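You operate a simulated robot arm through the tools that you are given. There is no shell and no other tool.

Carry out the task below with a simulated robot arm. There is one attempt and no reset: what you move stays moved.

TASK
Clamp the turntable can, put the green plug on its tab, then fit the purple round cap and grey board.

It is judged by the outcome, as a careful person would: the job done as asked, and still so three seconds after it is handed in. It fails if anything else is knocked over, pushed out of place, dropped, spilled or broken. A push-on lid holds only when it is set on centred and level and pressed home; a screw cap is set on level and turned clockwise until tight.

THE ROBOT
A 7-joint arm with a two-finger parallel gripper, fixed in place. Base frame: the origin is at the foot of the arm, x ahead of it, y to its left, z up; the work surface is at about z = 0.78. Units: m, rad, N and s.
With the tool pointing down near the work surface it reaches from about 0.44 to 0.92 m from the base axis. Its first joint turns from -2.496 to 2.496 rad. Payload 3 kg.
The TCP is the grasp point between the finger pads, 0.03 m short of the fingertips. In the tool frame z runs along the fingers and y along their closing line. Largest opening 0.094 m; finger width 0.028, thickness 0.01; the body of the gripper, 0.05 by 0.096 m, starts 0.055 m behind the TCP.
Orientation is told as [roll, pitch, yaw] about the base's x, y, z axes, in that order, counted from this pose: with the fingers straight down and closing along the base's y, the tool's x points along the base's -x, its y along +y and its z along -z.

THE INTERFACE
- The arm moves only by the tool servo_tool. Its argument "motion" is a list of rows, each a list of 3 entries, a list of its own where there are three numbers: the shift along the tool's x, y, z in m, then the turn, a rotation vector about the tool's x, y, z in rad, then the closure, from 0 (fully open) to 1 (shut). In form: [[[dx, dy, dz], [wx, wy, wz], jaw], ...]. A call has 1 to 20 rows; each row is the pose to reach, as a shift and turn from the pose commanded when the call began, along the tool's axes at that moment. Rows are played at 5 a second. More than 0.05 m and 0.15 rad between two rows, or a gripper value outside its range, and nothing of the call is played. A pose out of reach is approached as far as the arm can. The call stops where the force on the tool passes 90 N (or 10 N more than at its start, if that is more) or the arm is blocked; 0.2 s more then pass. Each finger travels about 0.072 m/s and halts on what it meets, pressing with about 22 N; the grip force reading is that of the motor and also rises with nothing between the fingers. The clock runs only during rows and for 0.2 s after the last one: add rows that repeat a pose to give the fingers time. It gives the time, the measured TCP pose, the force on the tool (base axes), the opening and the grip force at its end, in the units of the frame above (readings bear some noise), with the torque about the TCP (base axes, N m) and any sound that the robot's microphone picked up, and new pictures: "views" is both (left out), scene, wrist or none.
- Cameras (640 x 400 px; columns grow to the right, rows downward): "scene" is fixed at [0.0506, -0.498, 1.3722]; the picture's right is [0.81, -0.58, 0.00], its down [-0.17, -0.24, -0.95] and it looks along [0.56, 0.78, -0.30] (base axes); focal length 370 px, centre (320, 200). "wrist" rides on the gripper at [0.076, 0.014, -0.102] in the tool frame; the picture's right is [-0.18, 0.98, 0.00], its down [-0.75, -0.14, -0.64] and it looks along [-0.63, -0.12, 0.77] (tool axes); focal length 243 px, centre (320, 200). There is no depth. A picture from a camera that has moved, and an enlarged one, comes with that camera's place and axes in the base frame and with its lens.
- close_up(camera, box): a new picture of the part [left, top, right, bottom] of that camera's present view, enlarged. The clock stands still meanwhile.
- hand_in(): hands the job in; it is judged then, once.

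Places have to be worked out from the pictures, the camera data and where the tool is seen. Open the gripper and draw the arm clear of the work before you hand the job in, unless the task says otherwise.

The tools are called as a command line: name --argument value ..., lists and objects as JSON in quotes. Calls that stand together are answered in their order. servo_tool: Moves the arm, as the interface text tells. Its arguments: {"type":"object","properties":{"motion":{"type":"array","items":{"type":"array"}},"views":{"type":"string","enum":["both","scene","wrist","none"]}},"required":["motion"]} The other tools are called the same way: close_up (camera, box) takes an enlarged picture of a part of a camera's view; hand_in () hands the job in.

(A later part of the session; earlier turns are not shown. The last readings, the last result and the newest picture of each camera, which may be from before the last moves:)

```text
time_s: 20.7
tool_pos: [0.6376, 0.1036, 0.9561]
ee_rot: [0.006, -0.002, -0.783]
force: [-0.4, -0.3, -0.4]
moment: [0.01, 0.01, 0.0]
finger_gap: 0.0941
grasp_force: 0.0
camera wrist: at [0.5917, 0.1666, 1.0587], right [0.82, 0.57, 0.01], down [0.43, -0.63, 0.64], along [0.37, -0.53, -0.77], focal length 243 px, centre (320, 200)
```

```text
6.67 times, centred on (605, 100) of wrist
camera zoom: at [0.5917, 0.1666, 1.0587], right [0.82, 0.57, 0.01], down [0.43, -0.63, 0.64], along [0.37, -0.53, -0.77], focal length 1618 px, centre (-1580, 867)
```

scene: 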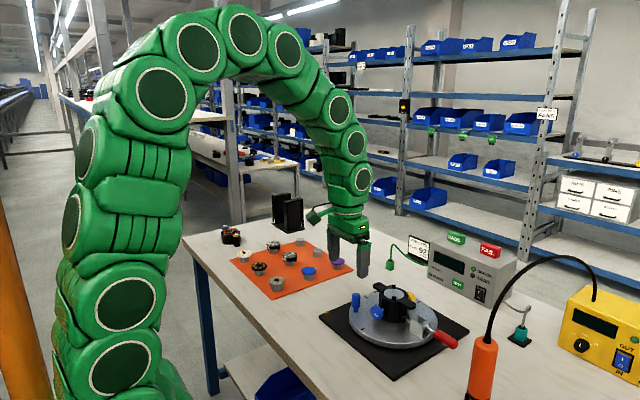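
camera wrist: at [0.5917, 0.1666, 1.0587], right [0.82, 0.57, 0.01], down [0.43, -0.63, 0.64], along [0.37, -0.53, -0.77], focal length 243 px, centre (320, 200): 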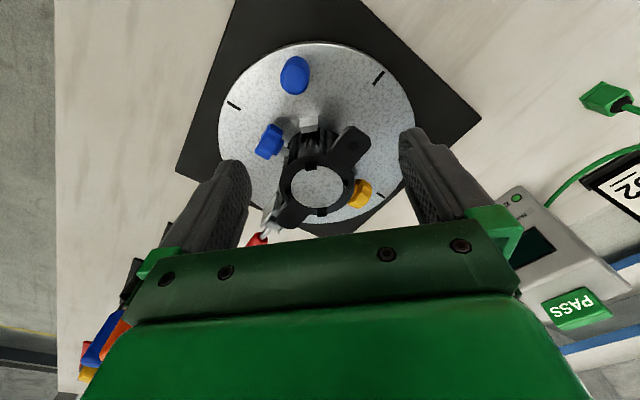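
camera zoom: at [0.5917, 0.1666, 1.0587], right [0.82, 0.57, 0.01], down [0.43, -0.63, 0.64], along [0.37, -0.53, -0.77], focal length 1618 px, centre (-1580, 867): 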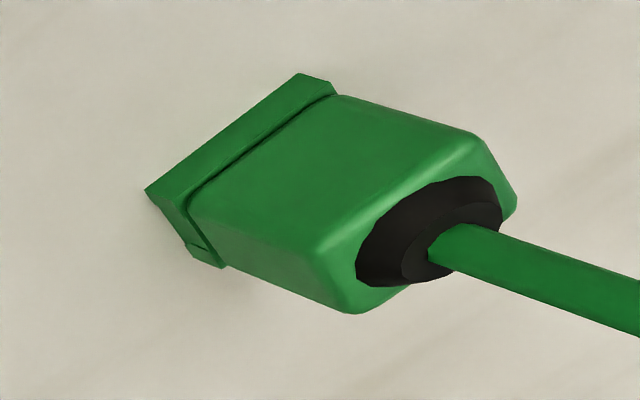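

close_up --camera "scene" --box '[383, 252, 399, 266]'

close_up --camera "wrist" --box '[575, 75, 610, 110]'

```text
16.00 times, centred on (391, 259) of scene
camera zoom: at [0.0506, -0.498, 1.3722], right [0.81, -0.58, 0.0], down [-0.17, -0.24, -0.95], along [0.56, 0.78, -0.3], focal length 5915 px, centre (-816, -744)
```

zoom: 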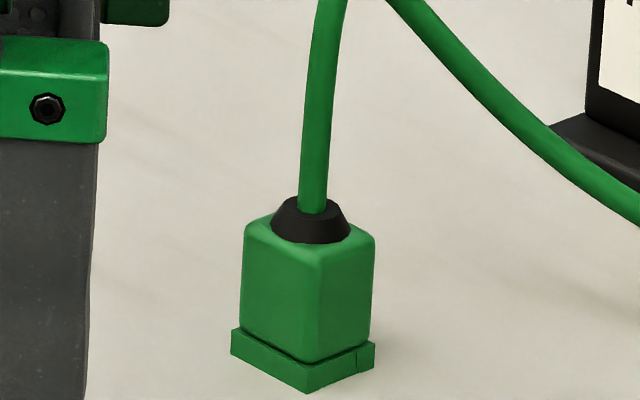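

```text
11.43 times, centred on (592, 92) of wrist
camera zoom: at [0.5917, 0.1666, 1.0587], right [0.82, 0.57, 0.01], down [0.43, -0.63, 0.64], along [0.37, -0.53, -0.77], focal length 2773 px, centre (-2794, 1429)
```

zoom: 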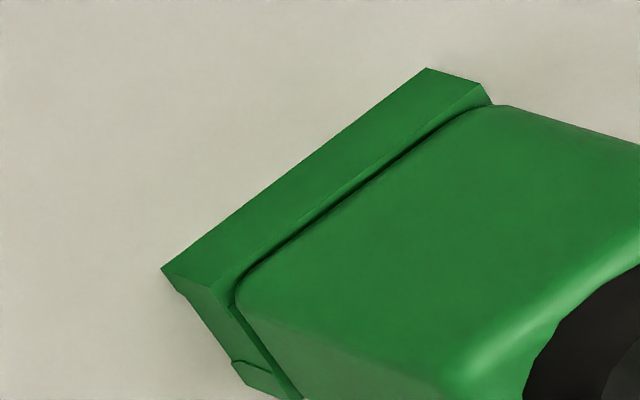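

The plug's base flange has a slot running along its y direction, so it slides down over the upright tab plate once the plug is turned by -45°. I go look at the plug from closer, at yaw 0.

servo_tool --motion '[[[0.0, 0.036, 0], [0, 0, -0.12], 0], [[0.001, 0.072, 0], [0, 0, -0.24], 0], [[0.001, 0.108, 0], [0, 0, -0.36], 0], [[0.002, 0.144, 0], [0, 0, -0.48], 0], [[0.002, 0.18, 0.0], [0, 0, -0.6], 0], [[0.002, 0.21, 0.0], [0, 0, -0.72], 0], [[0.0022, 0.2325, 0.0], [0, 0, -0.783], 0], [[0.0022, 0.2325, 0.0], [0, 0, -0.783], 0]]' --views "wrist"

close_up --camera "wrist" --box '[270, 90, 390, 210]'

```text
time_s: 22.5
tool_pos: [0.798, 0.2687, 0.9561]
ee_rot: [0.003, -0.004, 0.001]
force: [0.8, 0.4, 0.2]
moment: [0.04, 0.0, 0.02]
finger_gap: 0.0939
grasp_force: 0.0
camera wrist: at [0.7225, 0.2823, 1.0589], right [0.18, 0.98, 0.0], down [0.75, -0.14, 0.64], along [0.63, -0.12, -0.76], focal length 243 px, centre (320, 200)
```

wrist: 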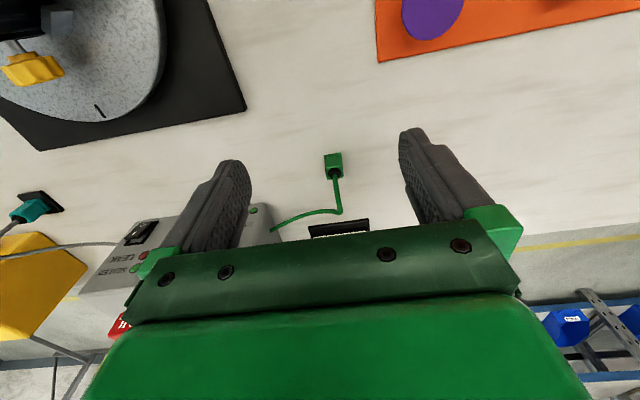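

```text
3.33 times, centred on (330, 150) of wrist
camera zoom: at [0.7225, 0.2823, 1.0589], right [0.18, 0.98, 0.0], down [0.75, -0.14, 0.64], along [0.63, -0.12, -0.76], focal length 809 px, centre (287, 367)
```

zoom: 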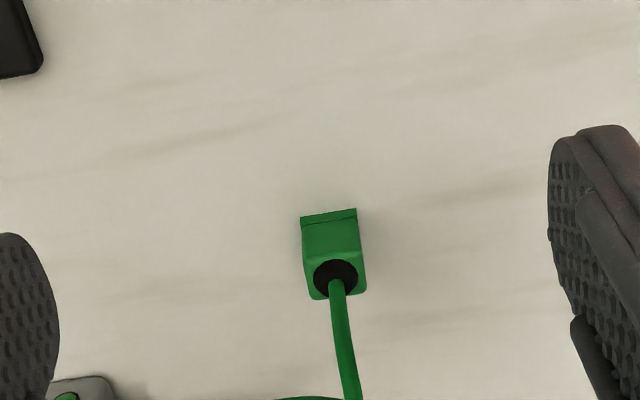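

The plug is aligned with the base axes, centred near (0.887, 0.270), with its flange about 0.019 x 0.0215 m. I'll grip it off-centre (TCP about 11 mm nearer the base) so the fingers later clear the can wall; first descend above it with the fingers half closed.

servo_tool --motion '[[[-0.026, 0.0, 0.03], [0, 0, 0], 0.2], [[-0.052, 0.001, 0.06], [0, 0, 0], 0.4], [[-0.077, 0.0011, 0.09], [0, 0, 0], 0.45], [[-0.077, 0.0011, 0.09], [0, 0, 0], 0.45]]'

close_up --camera "wrist" --box '[240, 70, 400, 200]'

close_up --camera "scene" --box '[360, 215, 430, 275]'

```text
time_s: 23.5
tool_pos: [0.8759, 0.2692, 0.8667]
ee_rot: [0.005, -0.003, 0.0]
force: [-0.5, 0.4, -1.0]
moment: [0.04, 0.01, 0.02]
finger_gap: 0.0521
grasp_force: 0.0
camera wrist: at [0.7998, 0.2841, 0.9686], right [0.18, 0.98, 0.0], down [0.75, -0.14, 0.64], along [0.63, -0.12, -0.76], focal length 243 px, centre (320, 200)
```

scene: 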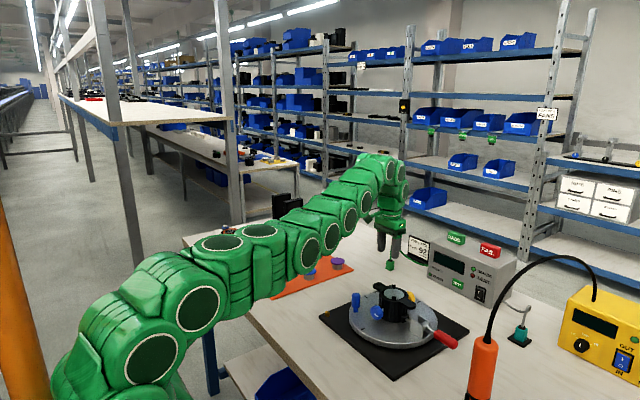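
wrist: 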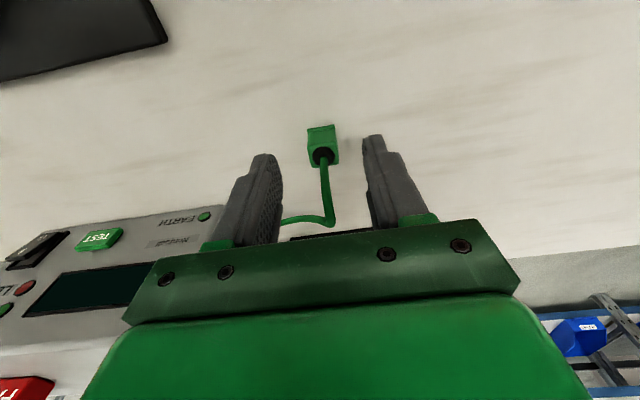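

```text
3.08 times, centred on (320, 135) of wrist
camera zoom: at [0.7998, 0.2841, 0.9686], right [0.18, 0.98, 0.0], down [0.75, -0.14, 0.64], along [0.63, -0.12, -0.76], focal length 746 px, centre (320, 400)
```

zoom: 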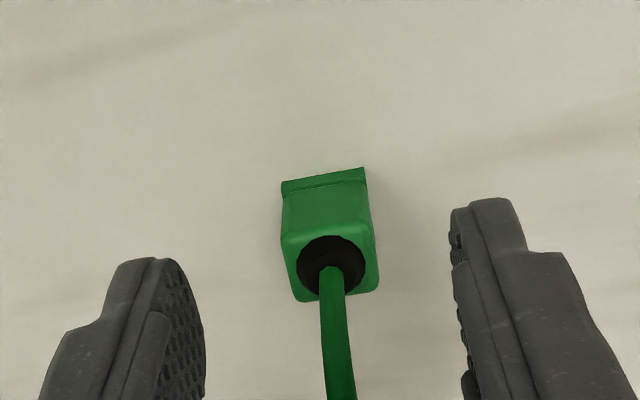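

```text
6.67 times, centred on (395, 245) of scene
camera zoom: at [0.0506, -0.498, 1.3722], right [0.81, -0.58, 0.0], down [-0.17, -0.24, -0.95], along [0.56, 0.78, -0.3], focal length 2464 px, centre (-180, -100)
```

zoom: 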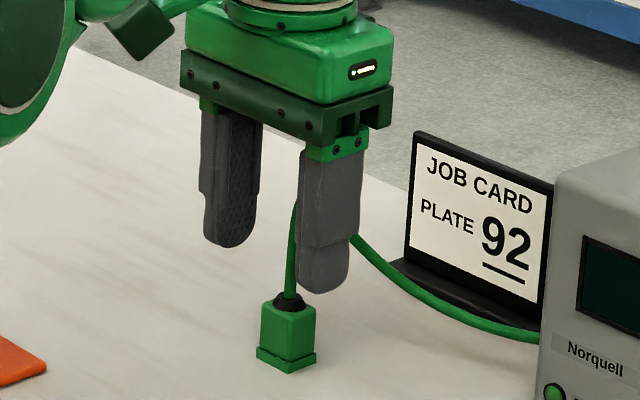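

The plug lies between the fingers as planned (front face x ≈ 0.8775, centre y ≈ 0.270). I descend to fingertips about z = 0.788 and close on it.

servo_tool --motion '[[[0.001, 0.001, 0.025], [0, 0, 0], 0.45], [[0.001, 0.001, 0.048], [0, 0, 0], 0.45], [[0.001, 0.001, 0.048], [0, 0, 0], 0.45], [[0.001, 0.001, 0.048], [0, 0, 0], 0.7], [[0.001, 0.001, 0.048], [0, 0, 0], 0.9], [[0.001, 0.001, 0.048], [0, 0, 0], 1], [[0.001, 0.001, 0.048], [0, 0, 0], 1]]'

close_up --camera "scene" --box '[360, 215, 430, 275]'

```text
time_s: 25.1
tool_pos: [0.8762, 0.272, 0.8197]
ee_rot: [0.004, -0.007, -0.001]
force: [0.4, -0.3, 0.3]
moment: [0.02, -0.01, -0.03]
finger_gap: 0.0205
grasp_force: 21.7
camera wrist: at [0.7993, 0.2859, 0.9217], right [0.18, 0.98, 0.0], down [0.75, -0.14, 0.64], along [0.63, -0.12, -0.76], focal length 243 px, centre (320, 200)
```

scene: 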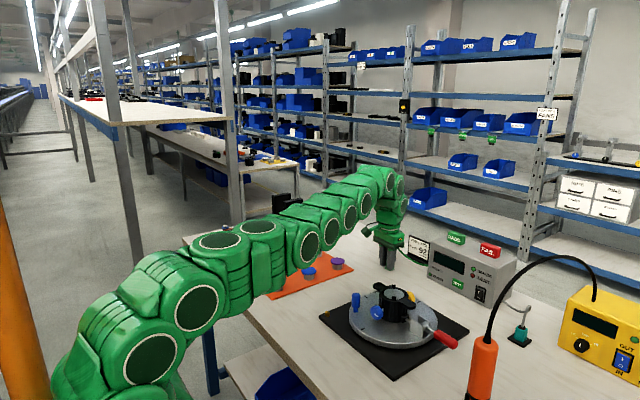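
wrist: 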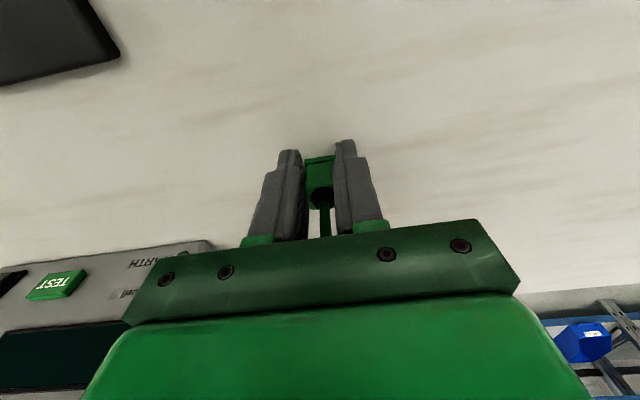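

```text
6.67 times, centred on (395, 245) of scene
camera zoom: at [0.0506, -0.498, 1.3722], right [0.81, -0.58, 0.0], down [-0.17, -0.24, -0.95], along [0.56, 0.78, -0.3], focal length 2464 px, centre (-180, -100)
```

zoom: 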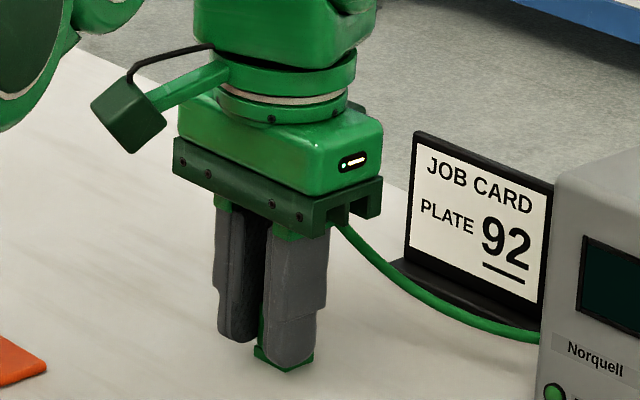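

The plug is gripped (gap 20.5 mm). I lift it and tilt it toward the scene camera to inspect its underside before fitting it.

servo_tool --motion '[[[0, 0, -0.03], [0, 0, 0], 1], [[0, 0, -0.07], [0, 0, 0], 1], [[0.03, -0.008, -0.11], [0, 0, 0], 1], [[0.07, -0.016, -0.135], [0, 0, 0], 1], [[0.11, -0.026, -0.155], [0, 0, 0], 1], [[0.15, -0.035, -0.175], [0, 0, 0], 1], [[0.19, -0.044, -0.195], [0, 0, 0], 1], [[0.226, -0.052, -0.21], [0, 0, 0], 1], [[0.226, -0.052, -0.21], [0.092, 0.105, 0], 1], [[0.226, -0.052, -0.21], [0.185, 0.21, 0], 1], [[0.226, -0.052, -0.21], [0.277, 0.315, 0], 1], [[0.226, -0.052, -0.21], [0.37, 0.42, 0], 1], [[0.226, -0.052, -0.21], [0.462, 0.525, 0], 1], [[0.226, -0.052, -0.21], [0.554, 0.63, 0], 1], [[0.226, -0.052, -0.21], [0.647, 0.735, 0], 1], [[0.226, -0.052, -0.21], [0.647, 0.735, 0], 1]]' --views "scene"

```text
refused: row 3 steps farther than a row can; nothing moved
```

Row 3 was slightly too long; I replay with smaller steps.

servo_tool --motion '[[[0, 0, -0.03], [0, 0, 0], 1], [[0, 0, -0.07], [0, 0, 0], 1], [[0.025, -0.008, -0.105], [0, 0, 0], 1], [[0.065, -0.016, -0.13], [0, 0, 0], 1], [[0.105, -0.026, -0.152], [0, 0, 0], 1], [[0.146, -0.035, -0.175], [0, 0, 0], 1], [[0.187, -0.044, -0.195], [0, 0, 0], 1], [[0.226, -0.052, -0.21], [0, 0, 0], 1], [[0.226, -0.052, -0.21], [0.092, 0.105, 0], 1], [[0.226, -0.052, -0.21], [0.185, 0.21, 0], 1], [[0.226, -0.052, -0.21], [0.277, 0.315, 0], 1], [[0.226, -0.052, -0.21], [0.37, 0.42, 0], 1], [[0.226, -0.052, -0.21], [0.462, 0.525, 0], 1], [[0.226, -0.052, -0.21], [0.554, 0.63, 0], 1], [[0.226, -0.052, -0.21], [0.647, 0.735, 0], 1], [[0.226, -0.052, -0.21], [0.647, 0.735, 0], 1]]' --views "scene"

```text
time_s: 28.5
tool_pos: [0.5222, 0.1634, 0.9558]
ee_rot: [-0.763, 0.663, -0.274]
force: [-0.3, -1.1, -0.1]
moment: [0.0, 0.01, 0.03]
finger_gap: 0.0209
grasp_force: 21.5
out of reach, approached as far as the arm can: row 13, 14, 15, 16
```

scene: 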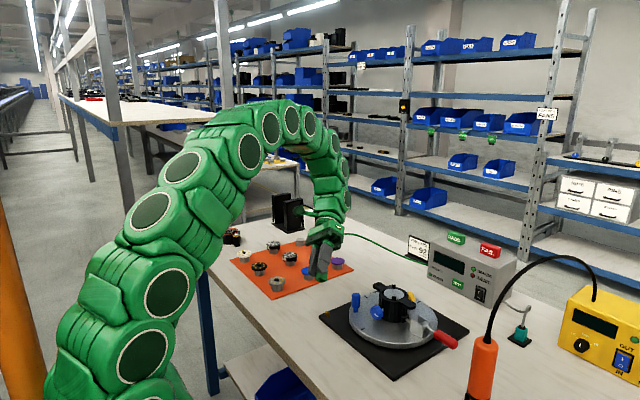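

close_up --camera "scene" --box '[290, 220, 360, 290]'

close_up --camera "scene" --box '[305, 255, 335, 285]'

```text
5.71 times, centred on (325, 255) of scene
camera zoom: at [0.0506, -0.498, 1.3722], right [0.81, -0.58, 0.0], down [-0.17, -0.24, -0.95], along [0.56, 0.78, -0.3], focal length 2112 px, centre (291, -114)
```

zoom: 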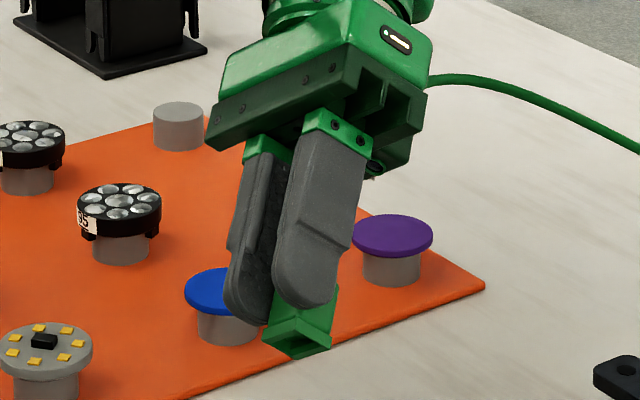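

```text
13.33 times, centred on (320, 270) of scene
camera zoom: at [0.0506, -0.498, 1.3722], right [0.81, -0.58, 0.0], down [-0.17, -0.24, -0.95], along [0.56, 0.78, -0.3], focal length 4929 px, centre (320, -733)
```

zoom: 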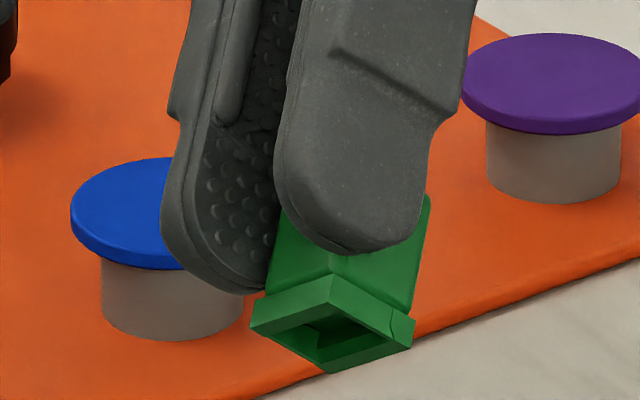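

close_up --camera "scene" --box '[314, 272, 328, 286]'

```text
16.00 times, centred on (321, 279) of scene
camera zoom: at [0.0506, -0.498, 1.3722], right [0.81, -0.58, 0.0], down [-0.17, -0.24, -0.95], along [0.56, 0.78, -0.3], focal length 5915 px, centre (304, -1064)
```

zoom: 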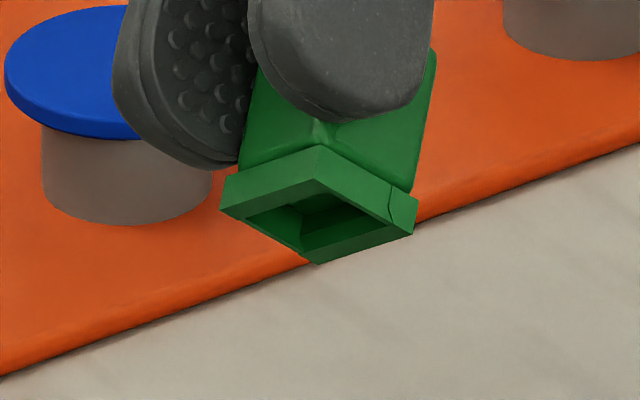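

The mouth is hollow. To read the slot's shape better I bring the tilted plug closer and higher in front of the scene camera.

servo_tool --motion '[[[0.031, -0.031, -0.004], [0, 0, 0], 1], [[0.062, -0.063, -0.008], [0, 0, 0], 1], [[0.094, -0.094, -0.013], [0, 0, 0], 1], [[0.125, -0.126, -0.017], [0, 0, 0], 1], [[0.156, -0.158, -0.021], [0, 0, 0], 1], [[0.156, -0.158, -0.021], [0, 0, 0], 1]]' --views "scene"

```text
time_s: 29.9
tool_pos: [0.4219, 0.0938, 1.0854]
ee_rot: [-0.772, 0.668, -0.281]
force: [0.7, 0.2, -0.9]
moment: [-0.01, 0.0, 0.0]
finger_gap: 0.0207
grasp_force: 22.1
out of reach, approached as far as the arm can: row 1, 2, 3, 4, 5, 6
```

scene: 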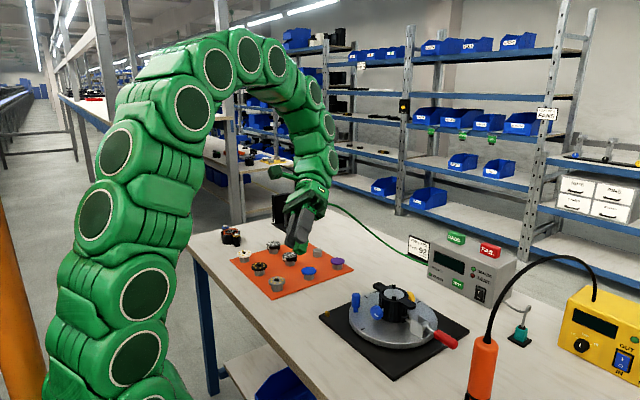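

close_up --camera "scene" --box '[288, 232, 312, 258]'

close_up --camera "scene" --box '[292, 240, 306, 254]'

```text
15.38 times, centred on (300, 245) of scene
camera zoom: at [0.0506, -0.498, 1.3722], right [0.81, -0.58, 0.0], down [-0.17, -0.24, -0.95], along [0.56, 0.78, -0.3], focal length 5687 px, centre (628, -492)
```

zoom: 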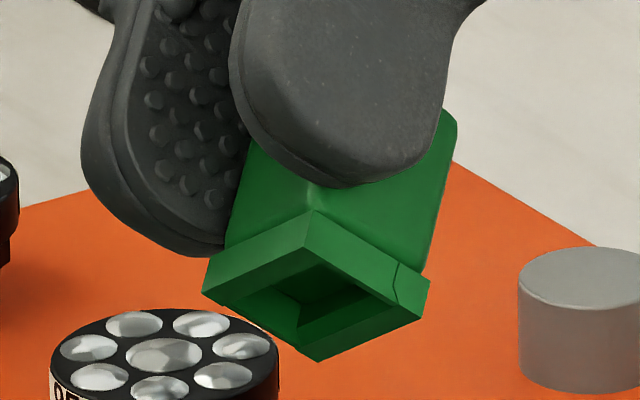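

```text
16.00 times, centred on (299, 247) of scene
camera zoom: at [0.0506, -0.498, 1.3722], right [0.81, -0.58, 0.0], down [-0.17, -0.24, -0.95], along [0.56, 0.78, -0.3], focal length 5915 px, centre (656, -552)
```

zoom: 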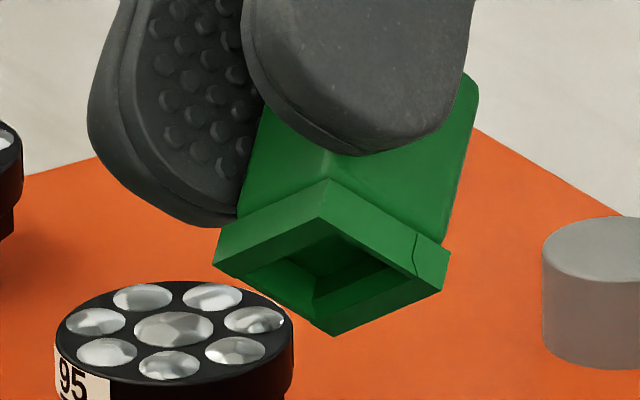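

The +x/-x walls of the mouth look thick and the slot runs along y, as assumed. I untilt back to vertical while moving toward the turntable at a safe height.

servo_tool --motion '[[[-0.015, 0.006, -0.014], [-0.092, -0.105, 0], 1], [[-0.03, 0.013, -0.027], [-0.185, -0.21, 0], 1], [[-0.045, 0.019, -0.041], [-0.277, -0.315, 0], 1], [[-0.06, 0.026, -0.054], [-0.37, -0.42, 0], 1], [[-0.075, 0.032, -0.068], [-0.462, -0.525, 0], 1], [[-0.09, 0.039, -0.081], [-0.554, -0.63, 0], 1], [[-0.1045, 0.0452, -0.0949], [-0.64, -0.728, 0], 1], [[-0.1045, 0.0452, -0.0949], [-0.64, -0.728, 0], 1]]' --views "wrist"

```text
time_s: 31.7
tool_pos: [0.5488, 0.1589, 1.0478]
ee_rot: [-0.001, 0.002, 0.001]
force: [0.2, -0.4, -0.3]
moment: [0.02, 0.01, -0.02]
finger_gap: 0.0206
grasp_force: 21.7
camera wrist: at [0.4727, 0.1736, 1.1508], right [0.18, 0.98, 0.0], down [0.75, -0.14, 0.64], along [0.63, -0.12, -0.77], focal length 243 px, centre (320, 200)
```

wrist: 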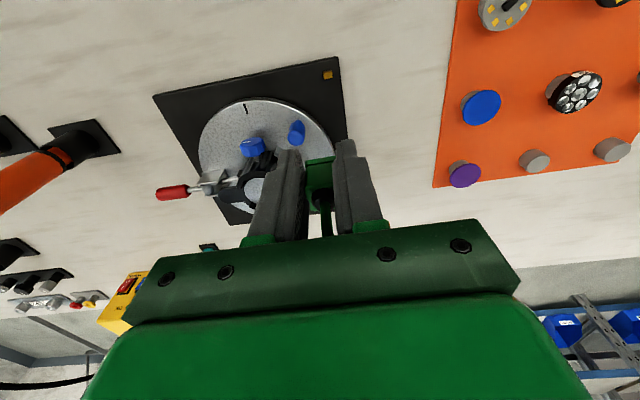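

close_up --camera "wrist" --box '[290, 130, 350, 220]'

```text
4.44 times, centred on (320, 175) of wrist
camera zoom: at [0.4727, 0.1736, 1.1508], right [0.18, 0.98, 0.0], down [0.75, -0.14, 0.64], along [0.63, -0.12, -0.77], focal length 1078 px, centre (320, 311)
```

zoom: 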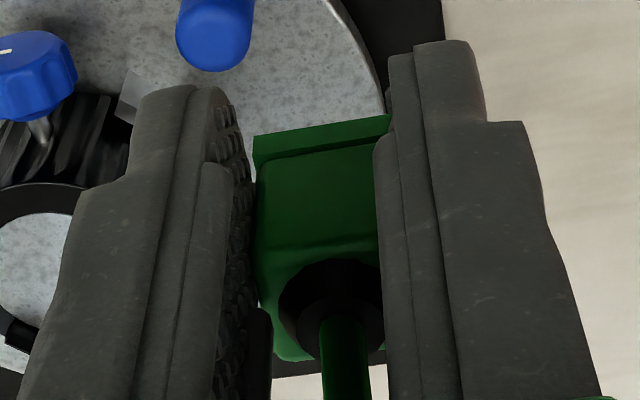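

Thinking again about the geometry: the grey block is a sector-shaped locator for the can, with no room for the plug around it. The small brass block at the corner of the black base is the more sensible earth tab, aligned just like the plug slot. I look at it closely.

close_up --camera "wrist" --box '[310, 60, 346, 90]'

close_up --camera "scene" --box '[322, 304, 346, 322]'

close_up --camera "wrist" --box '[140, 50, 360, 230]'

```text
13.33 times, centred on (328, 75) of wrist
camera zoom: at [0.4727, 0.1736, 1.1508], right [0.18, 0.98, 0.0], down [0.75, -0.14, 0.64], along [0.63, -0.12, -0.77], focal length 3235 px, centre (213, 1867)
```

zoom: 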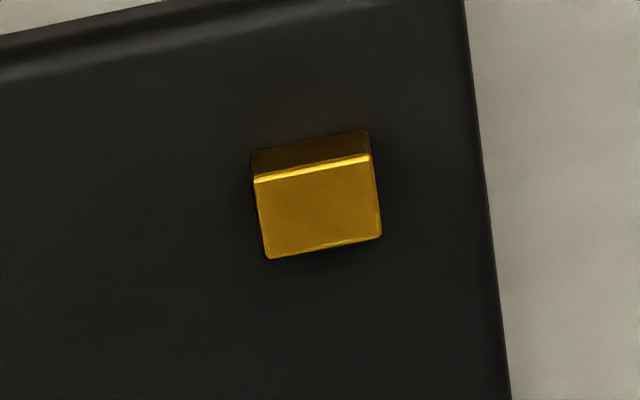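

```text
16.00 times, centred on (334, 313) of scene
camera zoom: at [0.0506, -0.498, 1.3722], right [0.81, -0.58, 0.0], down [-0.17, -0.24, -0.95], along [0.56, 0.78, -0.3], focal length 5915 px, centre (96, -1608)
```

zoom: 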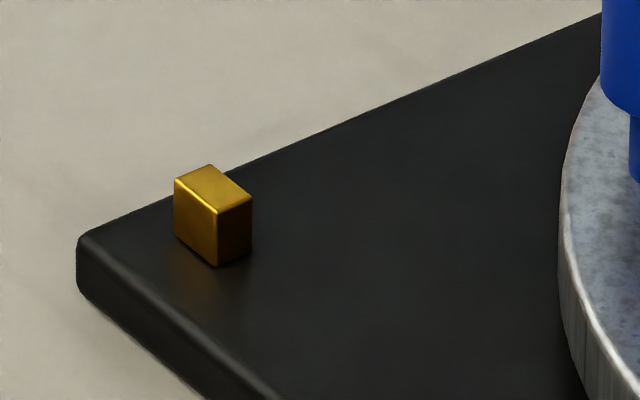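

```text
2.22 times, centred on (250, 140) of wrist
camera zoom: at [0.4727, 0.1736, 1.1508], right [0.18, 0.98, 0.0], down [0.75, -0.14, 0.64], along [0.63, -0.12, -0.77], focal length 539 px, centre (476, 333)
```

zoom: 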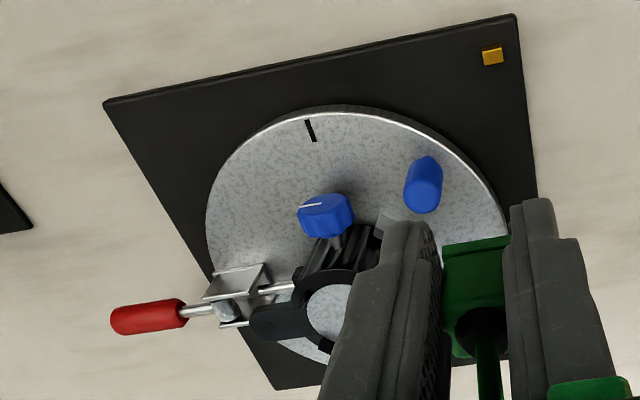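

The brass block is about 7.5 x 11 x 10 mm, at roughly (0.5515, 0.169), top z ≈ 0.805, long side along y. It fits the plug's slot at yaw 0. I bring the plug to about 15 mm above it.

servo_tool --motion '[[[0.002, 0.002, 0.04], [0, 0, 0], 1], [[0.004, 0.004, 0.08], [0, 0, 0], 1], [[0.006, 0.006, 0.12], [0, 0, 0], 1], [[0.008, 0.008, 0.16], [0, 0, 0], 1], [[0.0095, 0.0104, 0.188], [0, 0, 0], 1], [[0.0095, 0.0104, 0.188], [0, 0, 0], 1]]'

close_up --camera "wrist" --box '[295, 120, 345, 170]'

close_up --camera "scene" --box '[314, 290, 350, 322]'

```text
time_s: 33.1
tool_pos: [0.539, 0.1702, 0.8603]
ee_rot: [-0.005, 0.001, 0.001]
force: [-0.4, -0.3, 0.1]
moment: [0.01, 0.02, 0.07]
finger_gap: 0.0207
grasp_force: 22.2
camera wrist: at [0.4628, 0.1834, 0.9623], right [0.18, 0.98, 0.0], down [0.76, -0.14, 0.64], along [0.63, -0.12, -0.77], focal length 243 px, centre (320, 200)
```

scene: 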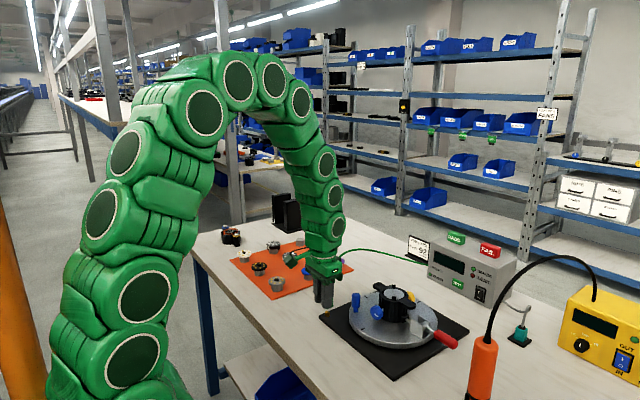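
wrist: 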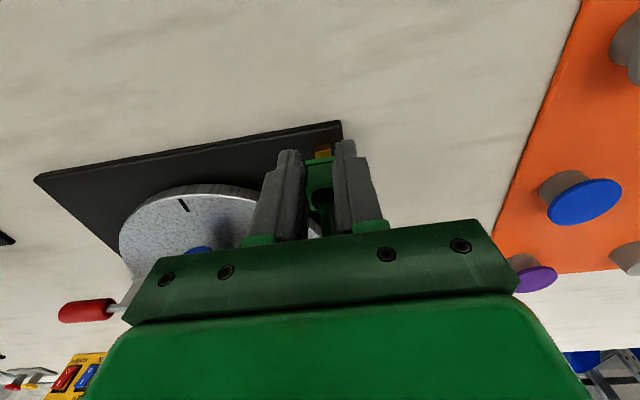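

```text
8.00 times, centred on (320, 145) of wrist
camera zoom: at [0.4628, 0.1834, 0.9623], right [0.18, 0.98, 0.0], down [0.76, -0.14, 0.64], along [0.63, -0.12, -0.77], focal length 1941 px, centre (320, 640)
```

zoom: 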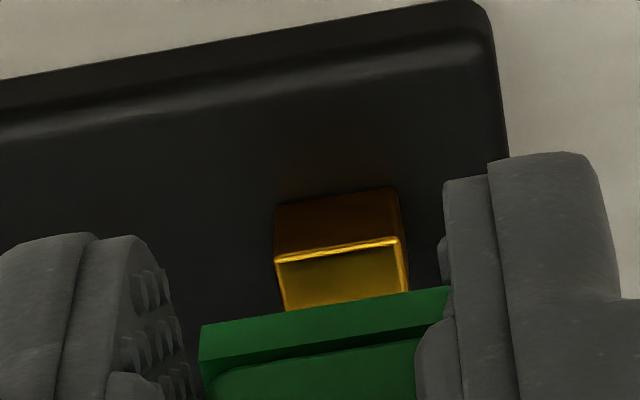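

```text
12.50 times, centred on (332, 306) of scene
camera zoom: at [0.0506, -0.498, 1.3722], right [0.81, -0.58, 0.0], down [-0.17, -0.24, -0.95], along [0.56, 0.78, -0.3], focal length 4621 px, centre (170, -1125)
```

zoom: 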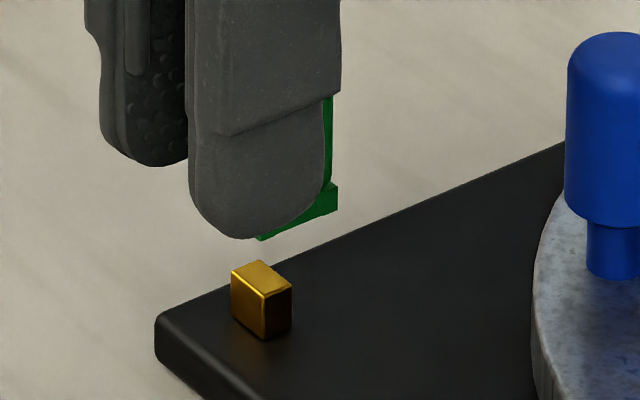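

The relative views agree: the plug's slot is about 1.8 mm too far in +x and nearly aligned in y. I correct that and lower to about 3 mm above the tab.

servo_tool --motion '[[[0.0018, -0.0003, 0.0], [0, 0, 0], 1], [[0.0018, -0.0003, 0.008], [0, 0, 0], 1], [[0.0018, -0.0003, 0.0145], [0, 0, 0], 1], [[0.0018, -0.0003, 0.0145], [0, 0, 0], 1]]' --views "none"

close_up --camera "wrist" --box '[295, 120, 345, 170]'

close_up --camera "scene" --box '[314, 290, 350, 322]'

```text
time_s: 34.1
tool_pos: [0.5375, 0.1689, 0.8453]
ee_rot: [-0.004, 0.004, -0.001]
force: [0.5, 0.8, -0.6]
moment: [0.02, -0.01, 0.01]
finger_gap: 0.0208
grasp_force: 22.2
```

```text
8.00 times, centred on (320, 145) of wrist
camera zoom: at [0.4604, 0.183, 0.9482], right [0.18, 0.98, 0.0], down [0.76, -0.14, 0.64], along [0.63, -0.12, -0.77], focal length 1941 px, centre (320, 640)
```

zoom: 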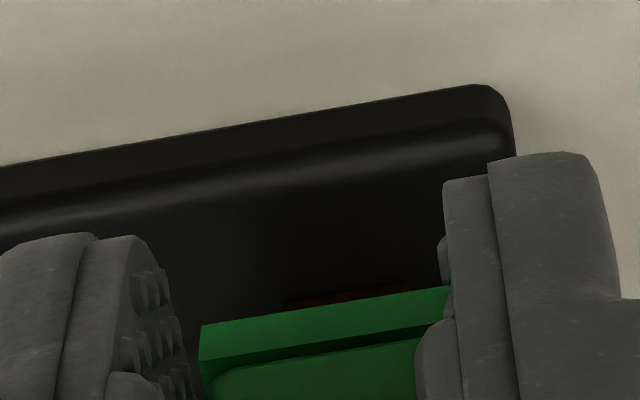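

```text
12.50 times, centred on (332, 306) of scene
camera zoom: at [0.0506, -0.498, 1.3722], right [0.81, -0.58, 0.0], down [-0.17, -0.24, -0.95], along [0.56, 0.78, -0.3], focal length 4621 px, centre (170, -1125)
```

zoom: 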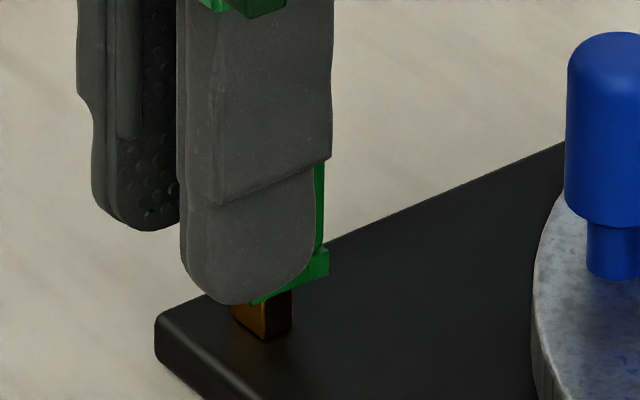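

The plug is now right above the tab and looks centred in both views. I lower in small steps while checking the force.

servo_tool --motion '[[[0, 0, 0.002], [0, 0, 0], 1], [[0, 0, 0.004], [0, 0, 0], 1], [[0, 0, 0.005], [0, 0, 0], 1], [[0, 0, 0.006], [0, 0, 0], 1]]' --views "none"

close_up --camera "scene" --box '[314, 290, 350, 322]'

```text
time_s: 35.1
tool_pos: [0.5365, 0.1695, 0.8397]
ee_rot: [-0.004, 0.003, 0.0]
force: [0.6, -0.1, 0.7]
moment: [0.01, -0.05, 0.01]
finger_gap: 0.0207
grasp_force: 22.1
```

```text
12.50 times, centred on (332, 306) of scene
camera zoom: at [0.0506, -0.498, 1.3722], right [0.81, -0.58, 0.0], down [-0.17, -0.24, -0.95], along [0.56, 0.78, -0.3], focal length 4621 px, centre (170, -1125)
```

zoom: 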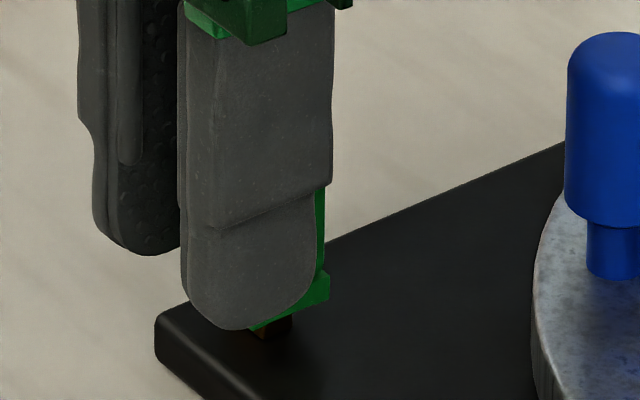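

No contact force and the slot seems to be sliding over the tab. I continue down gently until it seats.

servo_tool --motion '[[[0, 0, 0.0015], [0, 0, 0], 1], [[0, 0, 0.003], [0, 0, 0], 1], [[0, 0, 0.0045], [0, 0, 0], 1], [[0, 0, 0.006], [0, 0, 0], 1]]' --views "none"

close_up --camera "scene" --box '[314, 290, 350, 322]'

```text
time_s: 36.1
tool_pos: [0.5377, 0.1677, 0.8333]
ee_rot: [-0.003, 0.004, 0.0]
force: [-1.5, -8.0, 26.0]
moment: [-0.26, -0.31, -0.04]
finger_gap: 0.0209
grasp_force: 22.0
```

```text
12.50 times, centred on (332, 306) of scene
camera zoom: at [0.0506, -0.498, 1.3722], right [0.81, -0.58, 0.0], down [-0.17, -0.24, -0.95], along [0.56, 0.78, -0.3], focal length 4621 px, centre (170, -1125)
```

zoom: 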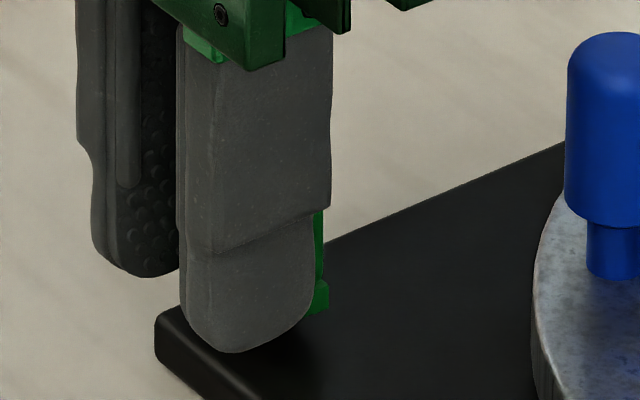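

Contact at 26 N with the flange close to the base plate. I press a few millimetres more to be sure that it is home.

servo_tool --motion '[[[0, 0.0, 0.001], [0, 0, 0], 1], [[0, 0.0, 0.002], [0, 0, 0], 1], [[0, 0.0, 0.003], [0, 0, 0], 1], [[0, 0.0, 0.003], [0, 0, 0], 1]]' --views "none"

close_up --camera "scene" --box '[314, 290, 350, 322]'

close_up --camera "wrist" --box '[295, 120, 345, 170]'

close_up --camera "scene" --box '[420, 240, 520, 310]'

```text
time_s: 37.0
tool_pos: [0.5376, 0.1679, 0.8314]
ee_rot: [-0.001, 0.001, 0.001]
force: [-11.5, -5.4, 36.0]
moment: [-0.18, -0.02, -0.08]
finger_gap: 0.0212
grasp_force: 21.8
stopped in row 4: the force on the tool passed its limit at 92 N (the readings are from after the stop); the commanded pose is now the measured one
```

```text
12.50 times, centred on (332, 306) of scene
camera zoom: at [0.0506, -0.498, 1.3722], right [0.81, -0.58, 0.0], down [-0.17, -0.24, -0.95], along [0.56, 0.78, -0.3], focal length 4621 px, centre (170, -1125)
```

zoom: 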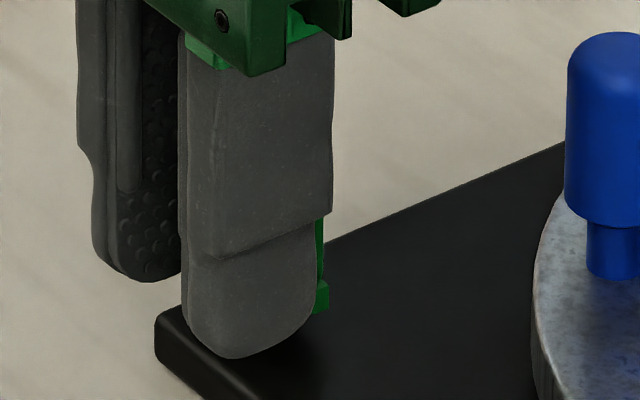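

```text
8.00 times, centred on (320, 145) of wrist
camera zoom: at [0.4605, 0.183, 0.9354], right [0.18, 0.98, 0.0], down [0.75, -0.14, 0.64], along [0.63, -0.12, -0.77], focal length 1941 px, centre (320, 640)
```

zoom: 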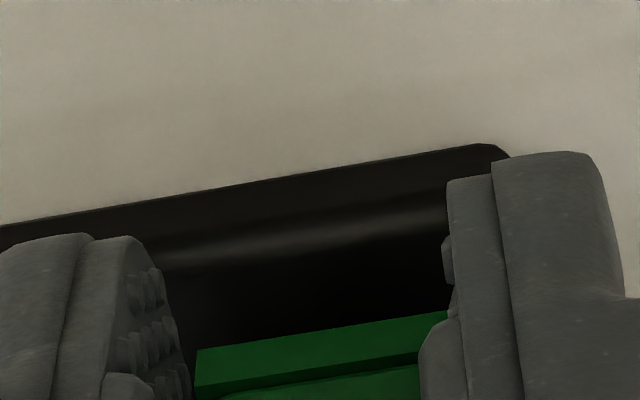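

```text
5.71 times, centred on (470, 275) of scene
camera zoom: at [0.0506, -0.498, 1.3722], right [0.81, -0.58, 0.0], down [-0.17, -0.24, -0.95], along [0.56, 0.78, -0.3], focal length 2112 px, centre (-537, -229)
```

zoom: 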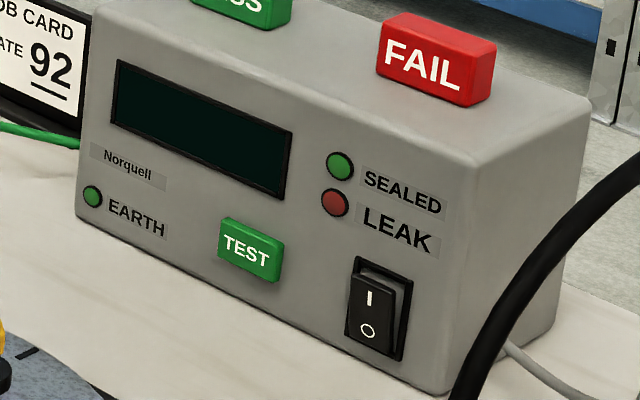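

The plug stopped at a hard seat (92 N) with the fingers slipping slightly on it. I open the fingers only enough to free it and look at how it sits.

servo_tool --motion '[[[0, 0, 0], [0, 0, 0], 0.6], [[0, 0, 0], [0, 0, 0], 0.45], [[0, 0, 0], [0, 0, 0], 0.45], [[0, 0, -0.03], [0, 0, 0], 0.45], [[0, 0, -0.06], [0, 0, 0], 0.45], [[0, 0, -0.06], [0, 0, 0], 0.45]]'

close_up --camera "scene" --box '[314, 290, 350, 322]'

close_up --camera "wrist" --box '[290, 90, 370, 170]'

close_up --camera "scene" --box '[420, 240, 520, 310]'

```text
time_s: 38.4
tool_pos: [0.5378, 0.1686, 0.8931]
ee_rot: [-0.003, 0.0, 0.001]
force: [0.9, -0.3, 0.5]
moment: [-0.02, 0.01, 0.02]
finger_gap: 0.0518
grasp_force: 0.1
camera wrist: at [0.4612, 0.1837, 0.9953], right [0.18, 0.98, 0.0], down [0.75, -0.14, 0.64], along [0.63, -0.12, -0.77], focal length 243 px, centre (320, 200)
```

scene: 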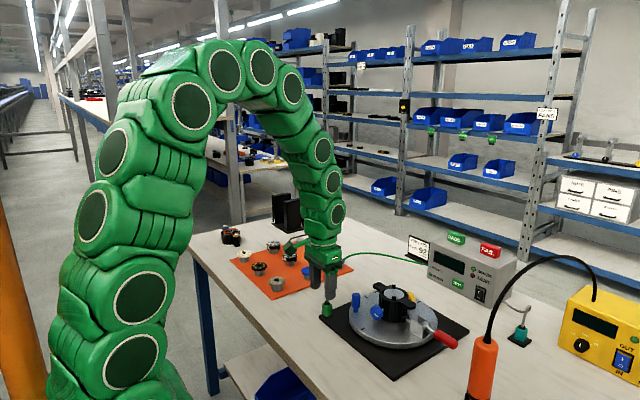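
wrist: 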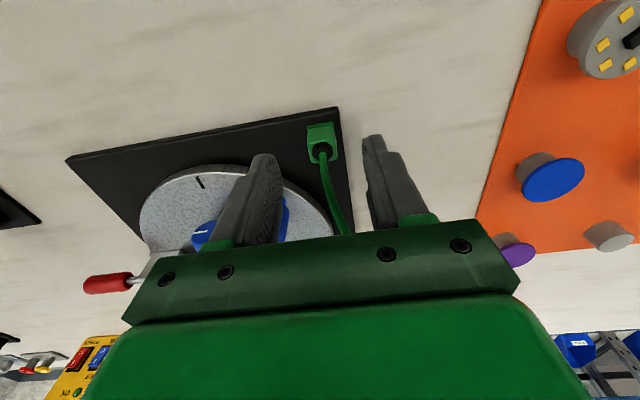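

```text
12.50 times, centred on (332, 306) of scene
camera zoom: at [0.0506, -0.498, 1.3722], right [0.81, -0.58, 0.0], down [-0.17, -0.24, -0.95], along [0.56, 0.78, -0.3], focal length 4621 px, centre (170, -1125)
```

zoom: 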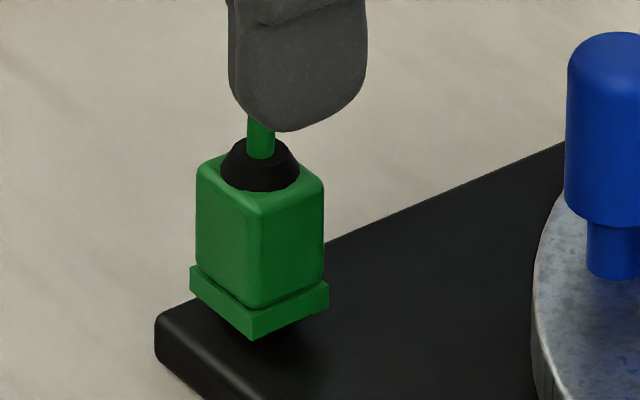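

```text
5.00 times, centred on (330, 130) of wrist
camera zoom: at [0.4612, 0.1837, 0.9953], right [0.18, 0.98, 0.0], down [0.75, -0.14, 0.64], along [0.63, -0.12, -0.77], focal length 1213 px, centre (270, 550)
```

zoom: 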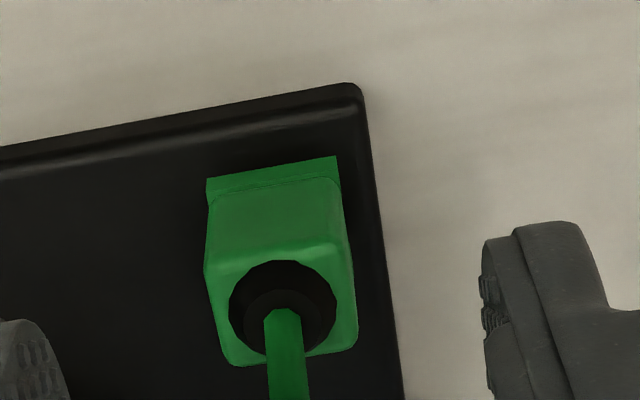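

```text
5.71 times, centred on (470, 275) of scene
camera zoom: at [0.0506, -0.498, 1.3722], right [0.81, -0.58, 0.0], down [-0.17, -0.24, -0.95], along [0.56, 0.78, -0.3], focal length 2112 px, centre (-537, -229)
```

zoom: 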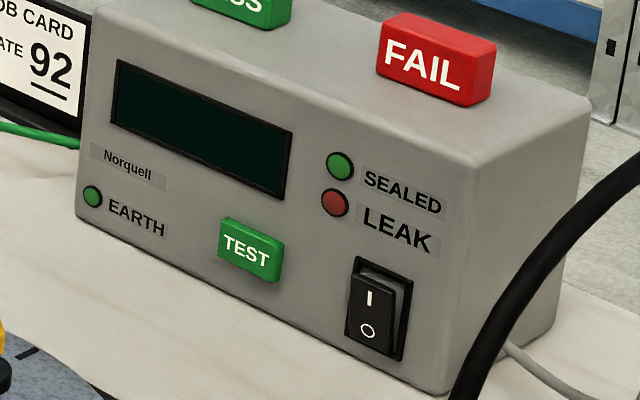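

The plug sits level on its tab, with about 5 mm of tab inside the flange. I raise the gripper clear of the cable, then look at the can top in detail and at the purple disc.

servo_tool --motion '[[[0, 0, -0.04], [0, 0, 0], 0.45], [[0, 0, -0.08], [0, 0, 0], 0.45], [[0, 0, -0.11], [0, 0, 0], 0.3], [[0, 0, -0.11], [0, 0, 0], 0]]'

close_up --camera "scene" --box '[384, 282, 412, 302]'

close_up --camera "scene" --box '[300, 225, 420, 325]'

```text
time_s: 39.4
tool_pos: [0.5375, 0.1681, 1.0039]
ee_rot: [-0.003, 0.003, -0.002]
force: [0.2, 0.1, -0.5]
moment: [0.0, 0.0, 0.05]
finger_gap: 0.0941
grasp_force: 0.1
camera wrist: at [0.4606, 0.1831, 1.1055], right [0.18, 0.98, 0.0], down [0.75, -0.14, 0.64], along [0.63, -0.12, -0.77], focal length 243 px, centre (320, 200)
```

scene: 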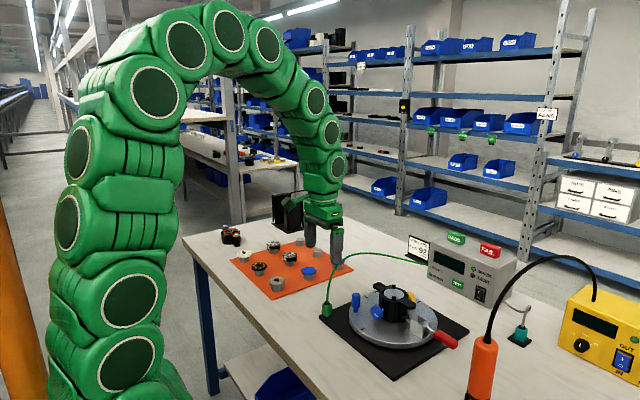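
wrist: 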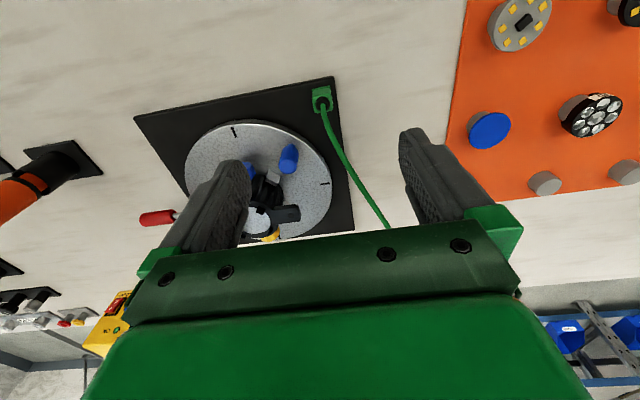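

```text
16.00 times, centred on (398, 292) of scene
camera zoom: at [0.0506, -0.498, 1.3722], right [0.81, -0.58, 0.0], down [-0.17, -0.24, -0.95], along [0.56, 0.78, -0.3], focal length 5915 px, centre (-928, -1272)
```

zoom: 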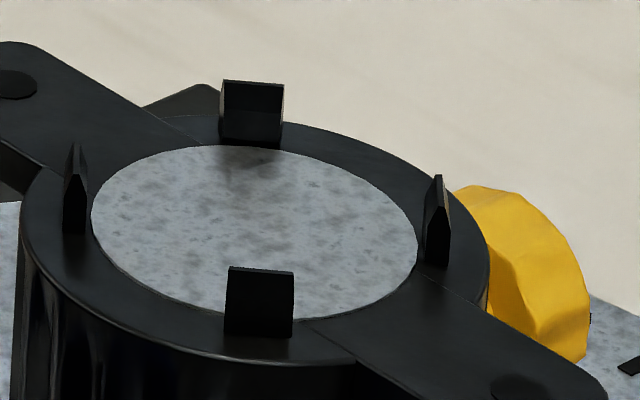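

```text
4.00 times, centred on (360, 275) of scene
camera zoom: at [0.0506, -0.498, 1.3722], right [0.81, -0.58, 0.0], down [-0.17, -0.24, -0.95], along [0.56, 0.78, -0.3], focal length 1479 px, centre (160, -100)
```

zoom: 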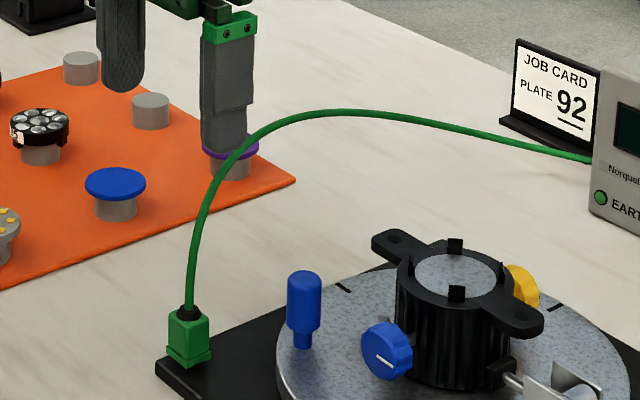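

The can's plateau is flush with the rim and ringed by four upright clips at the diagonals, so the discs are set in there between the clips: the flat purple disc first, the board on it. The purple disc is near (0.744, 0.371, top z ≈ 0.811); I move over it at a height clear of the cable.

servo_tool --motion '[[[-0.02, 0.02, -0.03], [0, 0, 0], 0], [[-0.05, 0.05, -0.04], [0, 0, 0], 0], [[-0.083, 0.08, -0.04], [0, 0, 0], 0], [[-0.115, 0.112, -0.04], [0, 0, 0], 0], [[-0.147, 0.144, -0.03], [0, 0, 0], 0], [[-0.177, 0.174, -0.01], [0, 0, 0], 0], [[-0.2, 0.195, 0.02], [0, 0, 0], 0], [[-0.205, 0.2034, 0.06], [0, 0, 0], 0], [[-0.205, 0.2034, 0.09], [0, 0, 0], 0], [[-0.205, 0.2034, 0.09], [0, 0, 0], 0]]' --views "wrist"

close_up --camera "wrist" --box '[260, 70, 400, 190]'

```text
time_s: 41.5
tool_pos: [0.7435, 0.3722, 0.9121]
ee_rot: [-0.001, 0.0, -0.001]
force: [0.0, -0.4, 0.5]
moment: [0.02, 0.02, 0.02]
finger_gap: 0.094
grasp_force: 0.0
camera wrist: at [0.6674, 0.3868, 1.015], right [0.18, 0.98, 0.0], down [0.75, -0.14, 0.64], along [0.63, -0.12, -0.77], focal length 243 px, centre (320, 200)
```

wrist: 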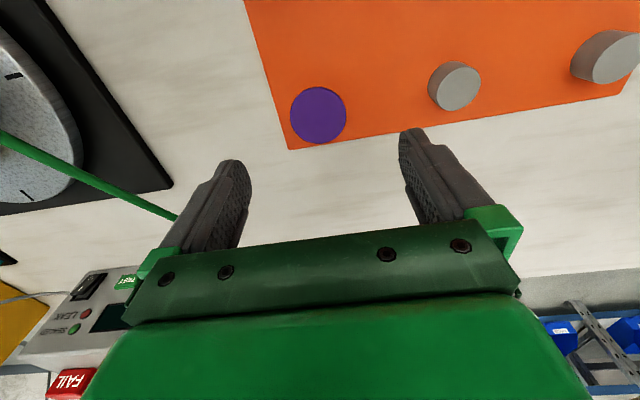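

```text
3.33 times, centred on (330, 130) of wrist
camera zoom: at [0.6674, 0.3868, 1.015], right [0.18, 0.98, 0.0], down [0.75, -0.14, 0.64], along [0.63, -0.12, -0.77], focal length 809 px, centre (287, 433)
```

zoom: 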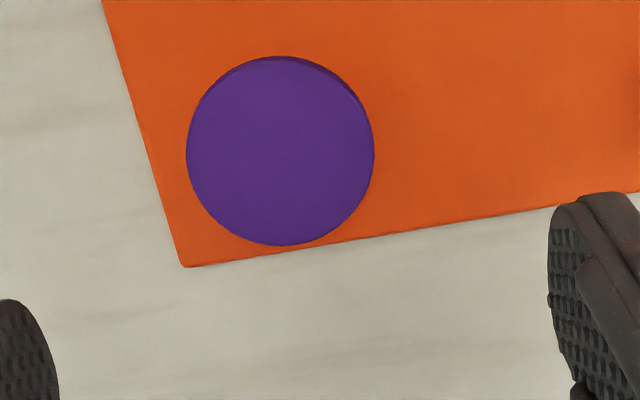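

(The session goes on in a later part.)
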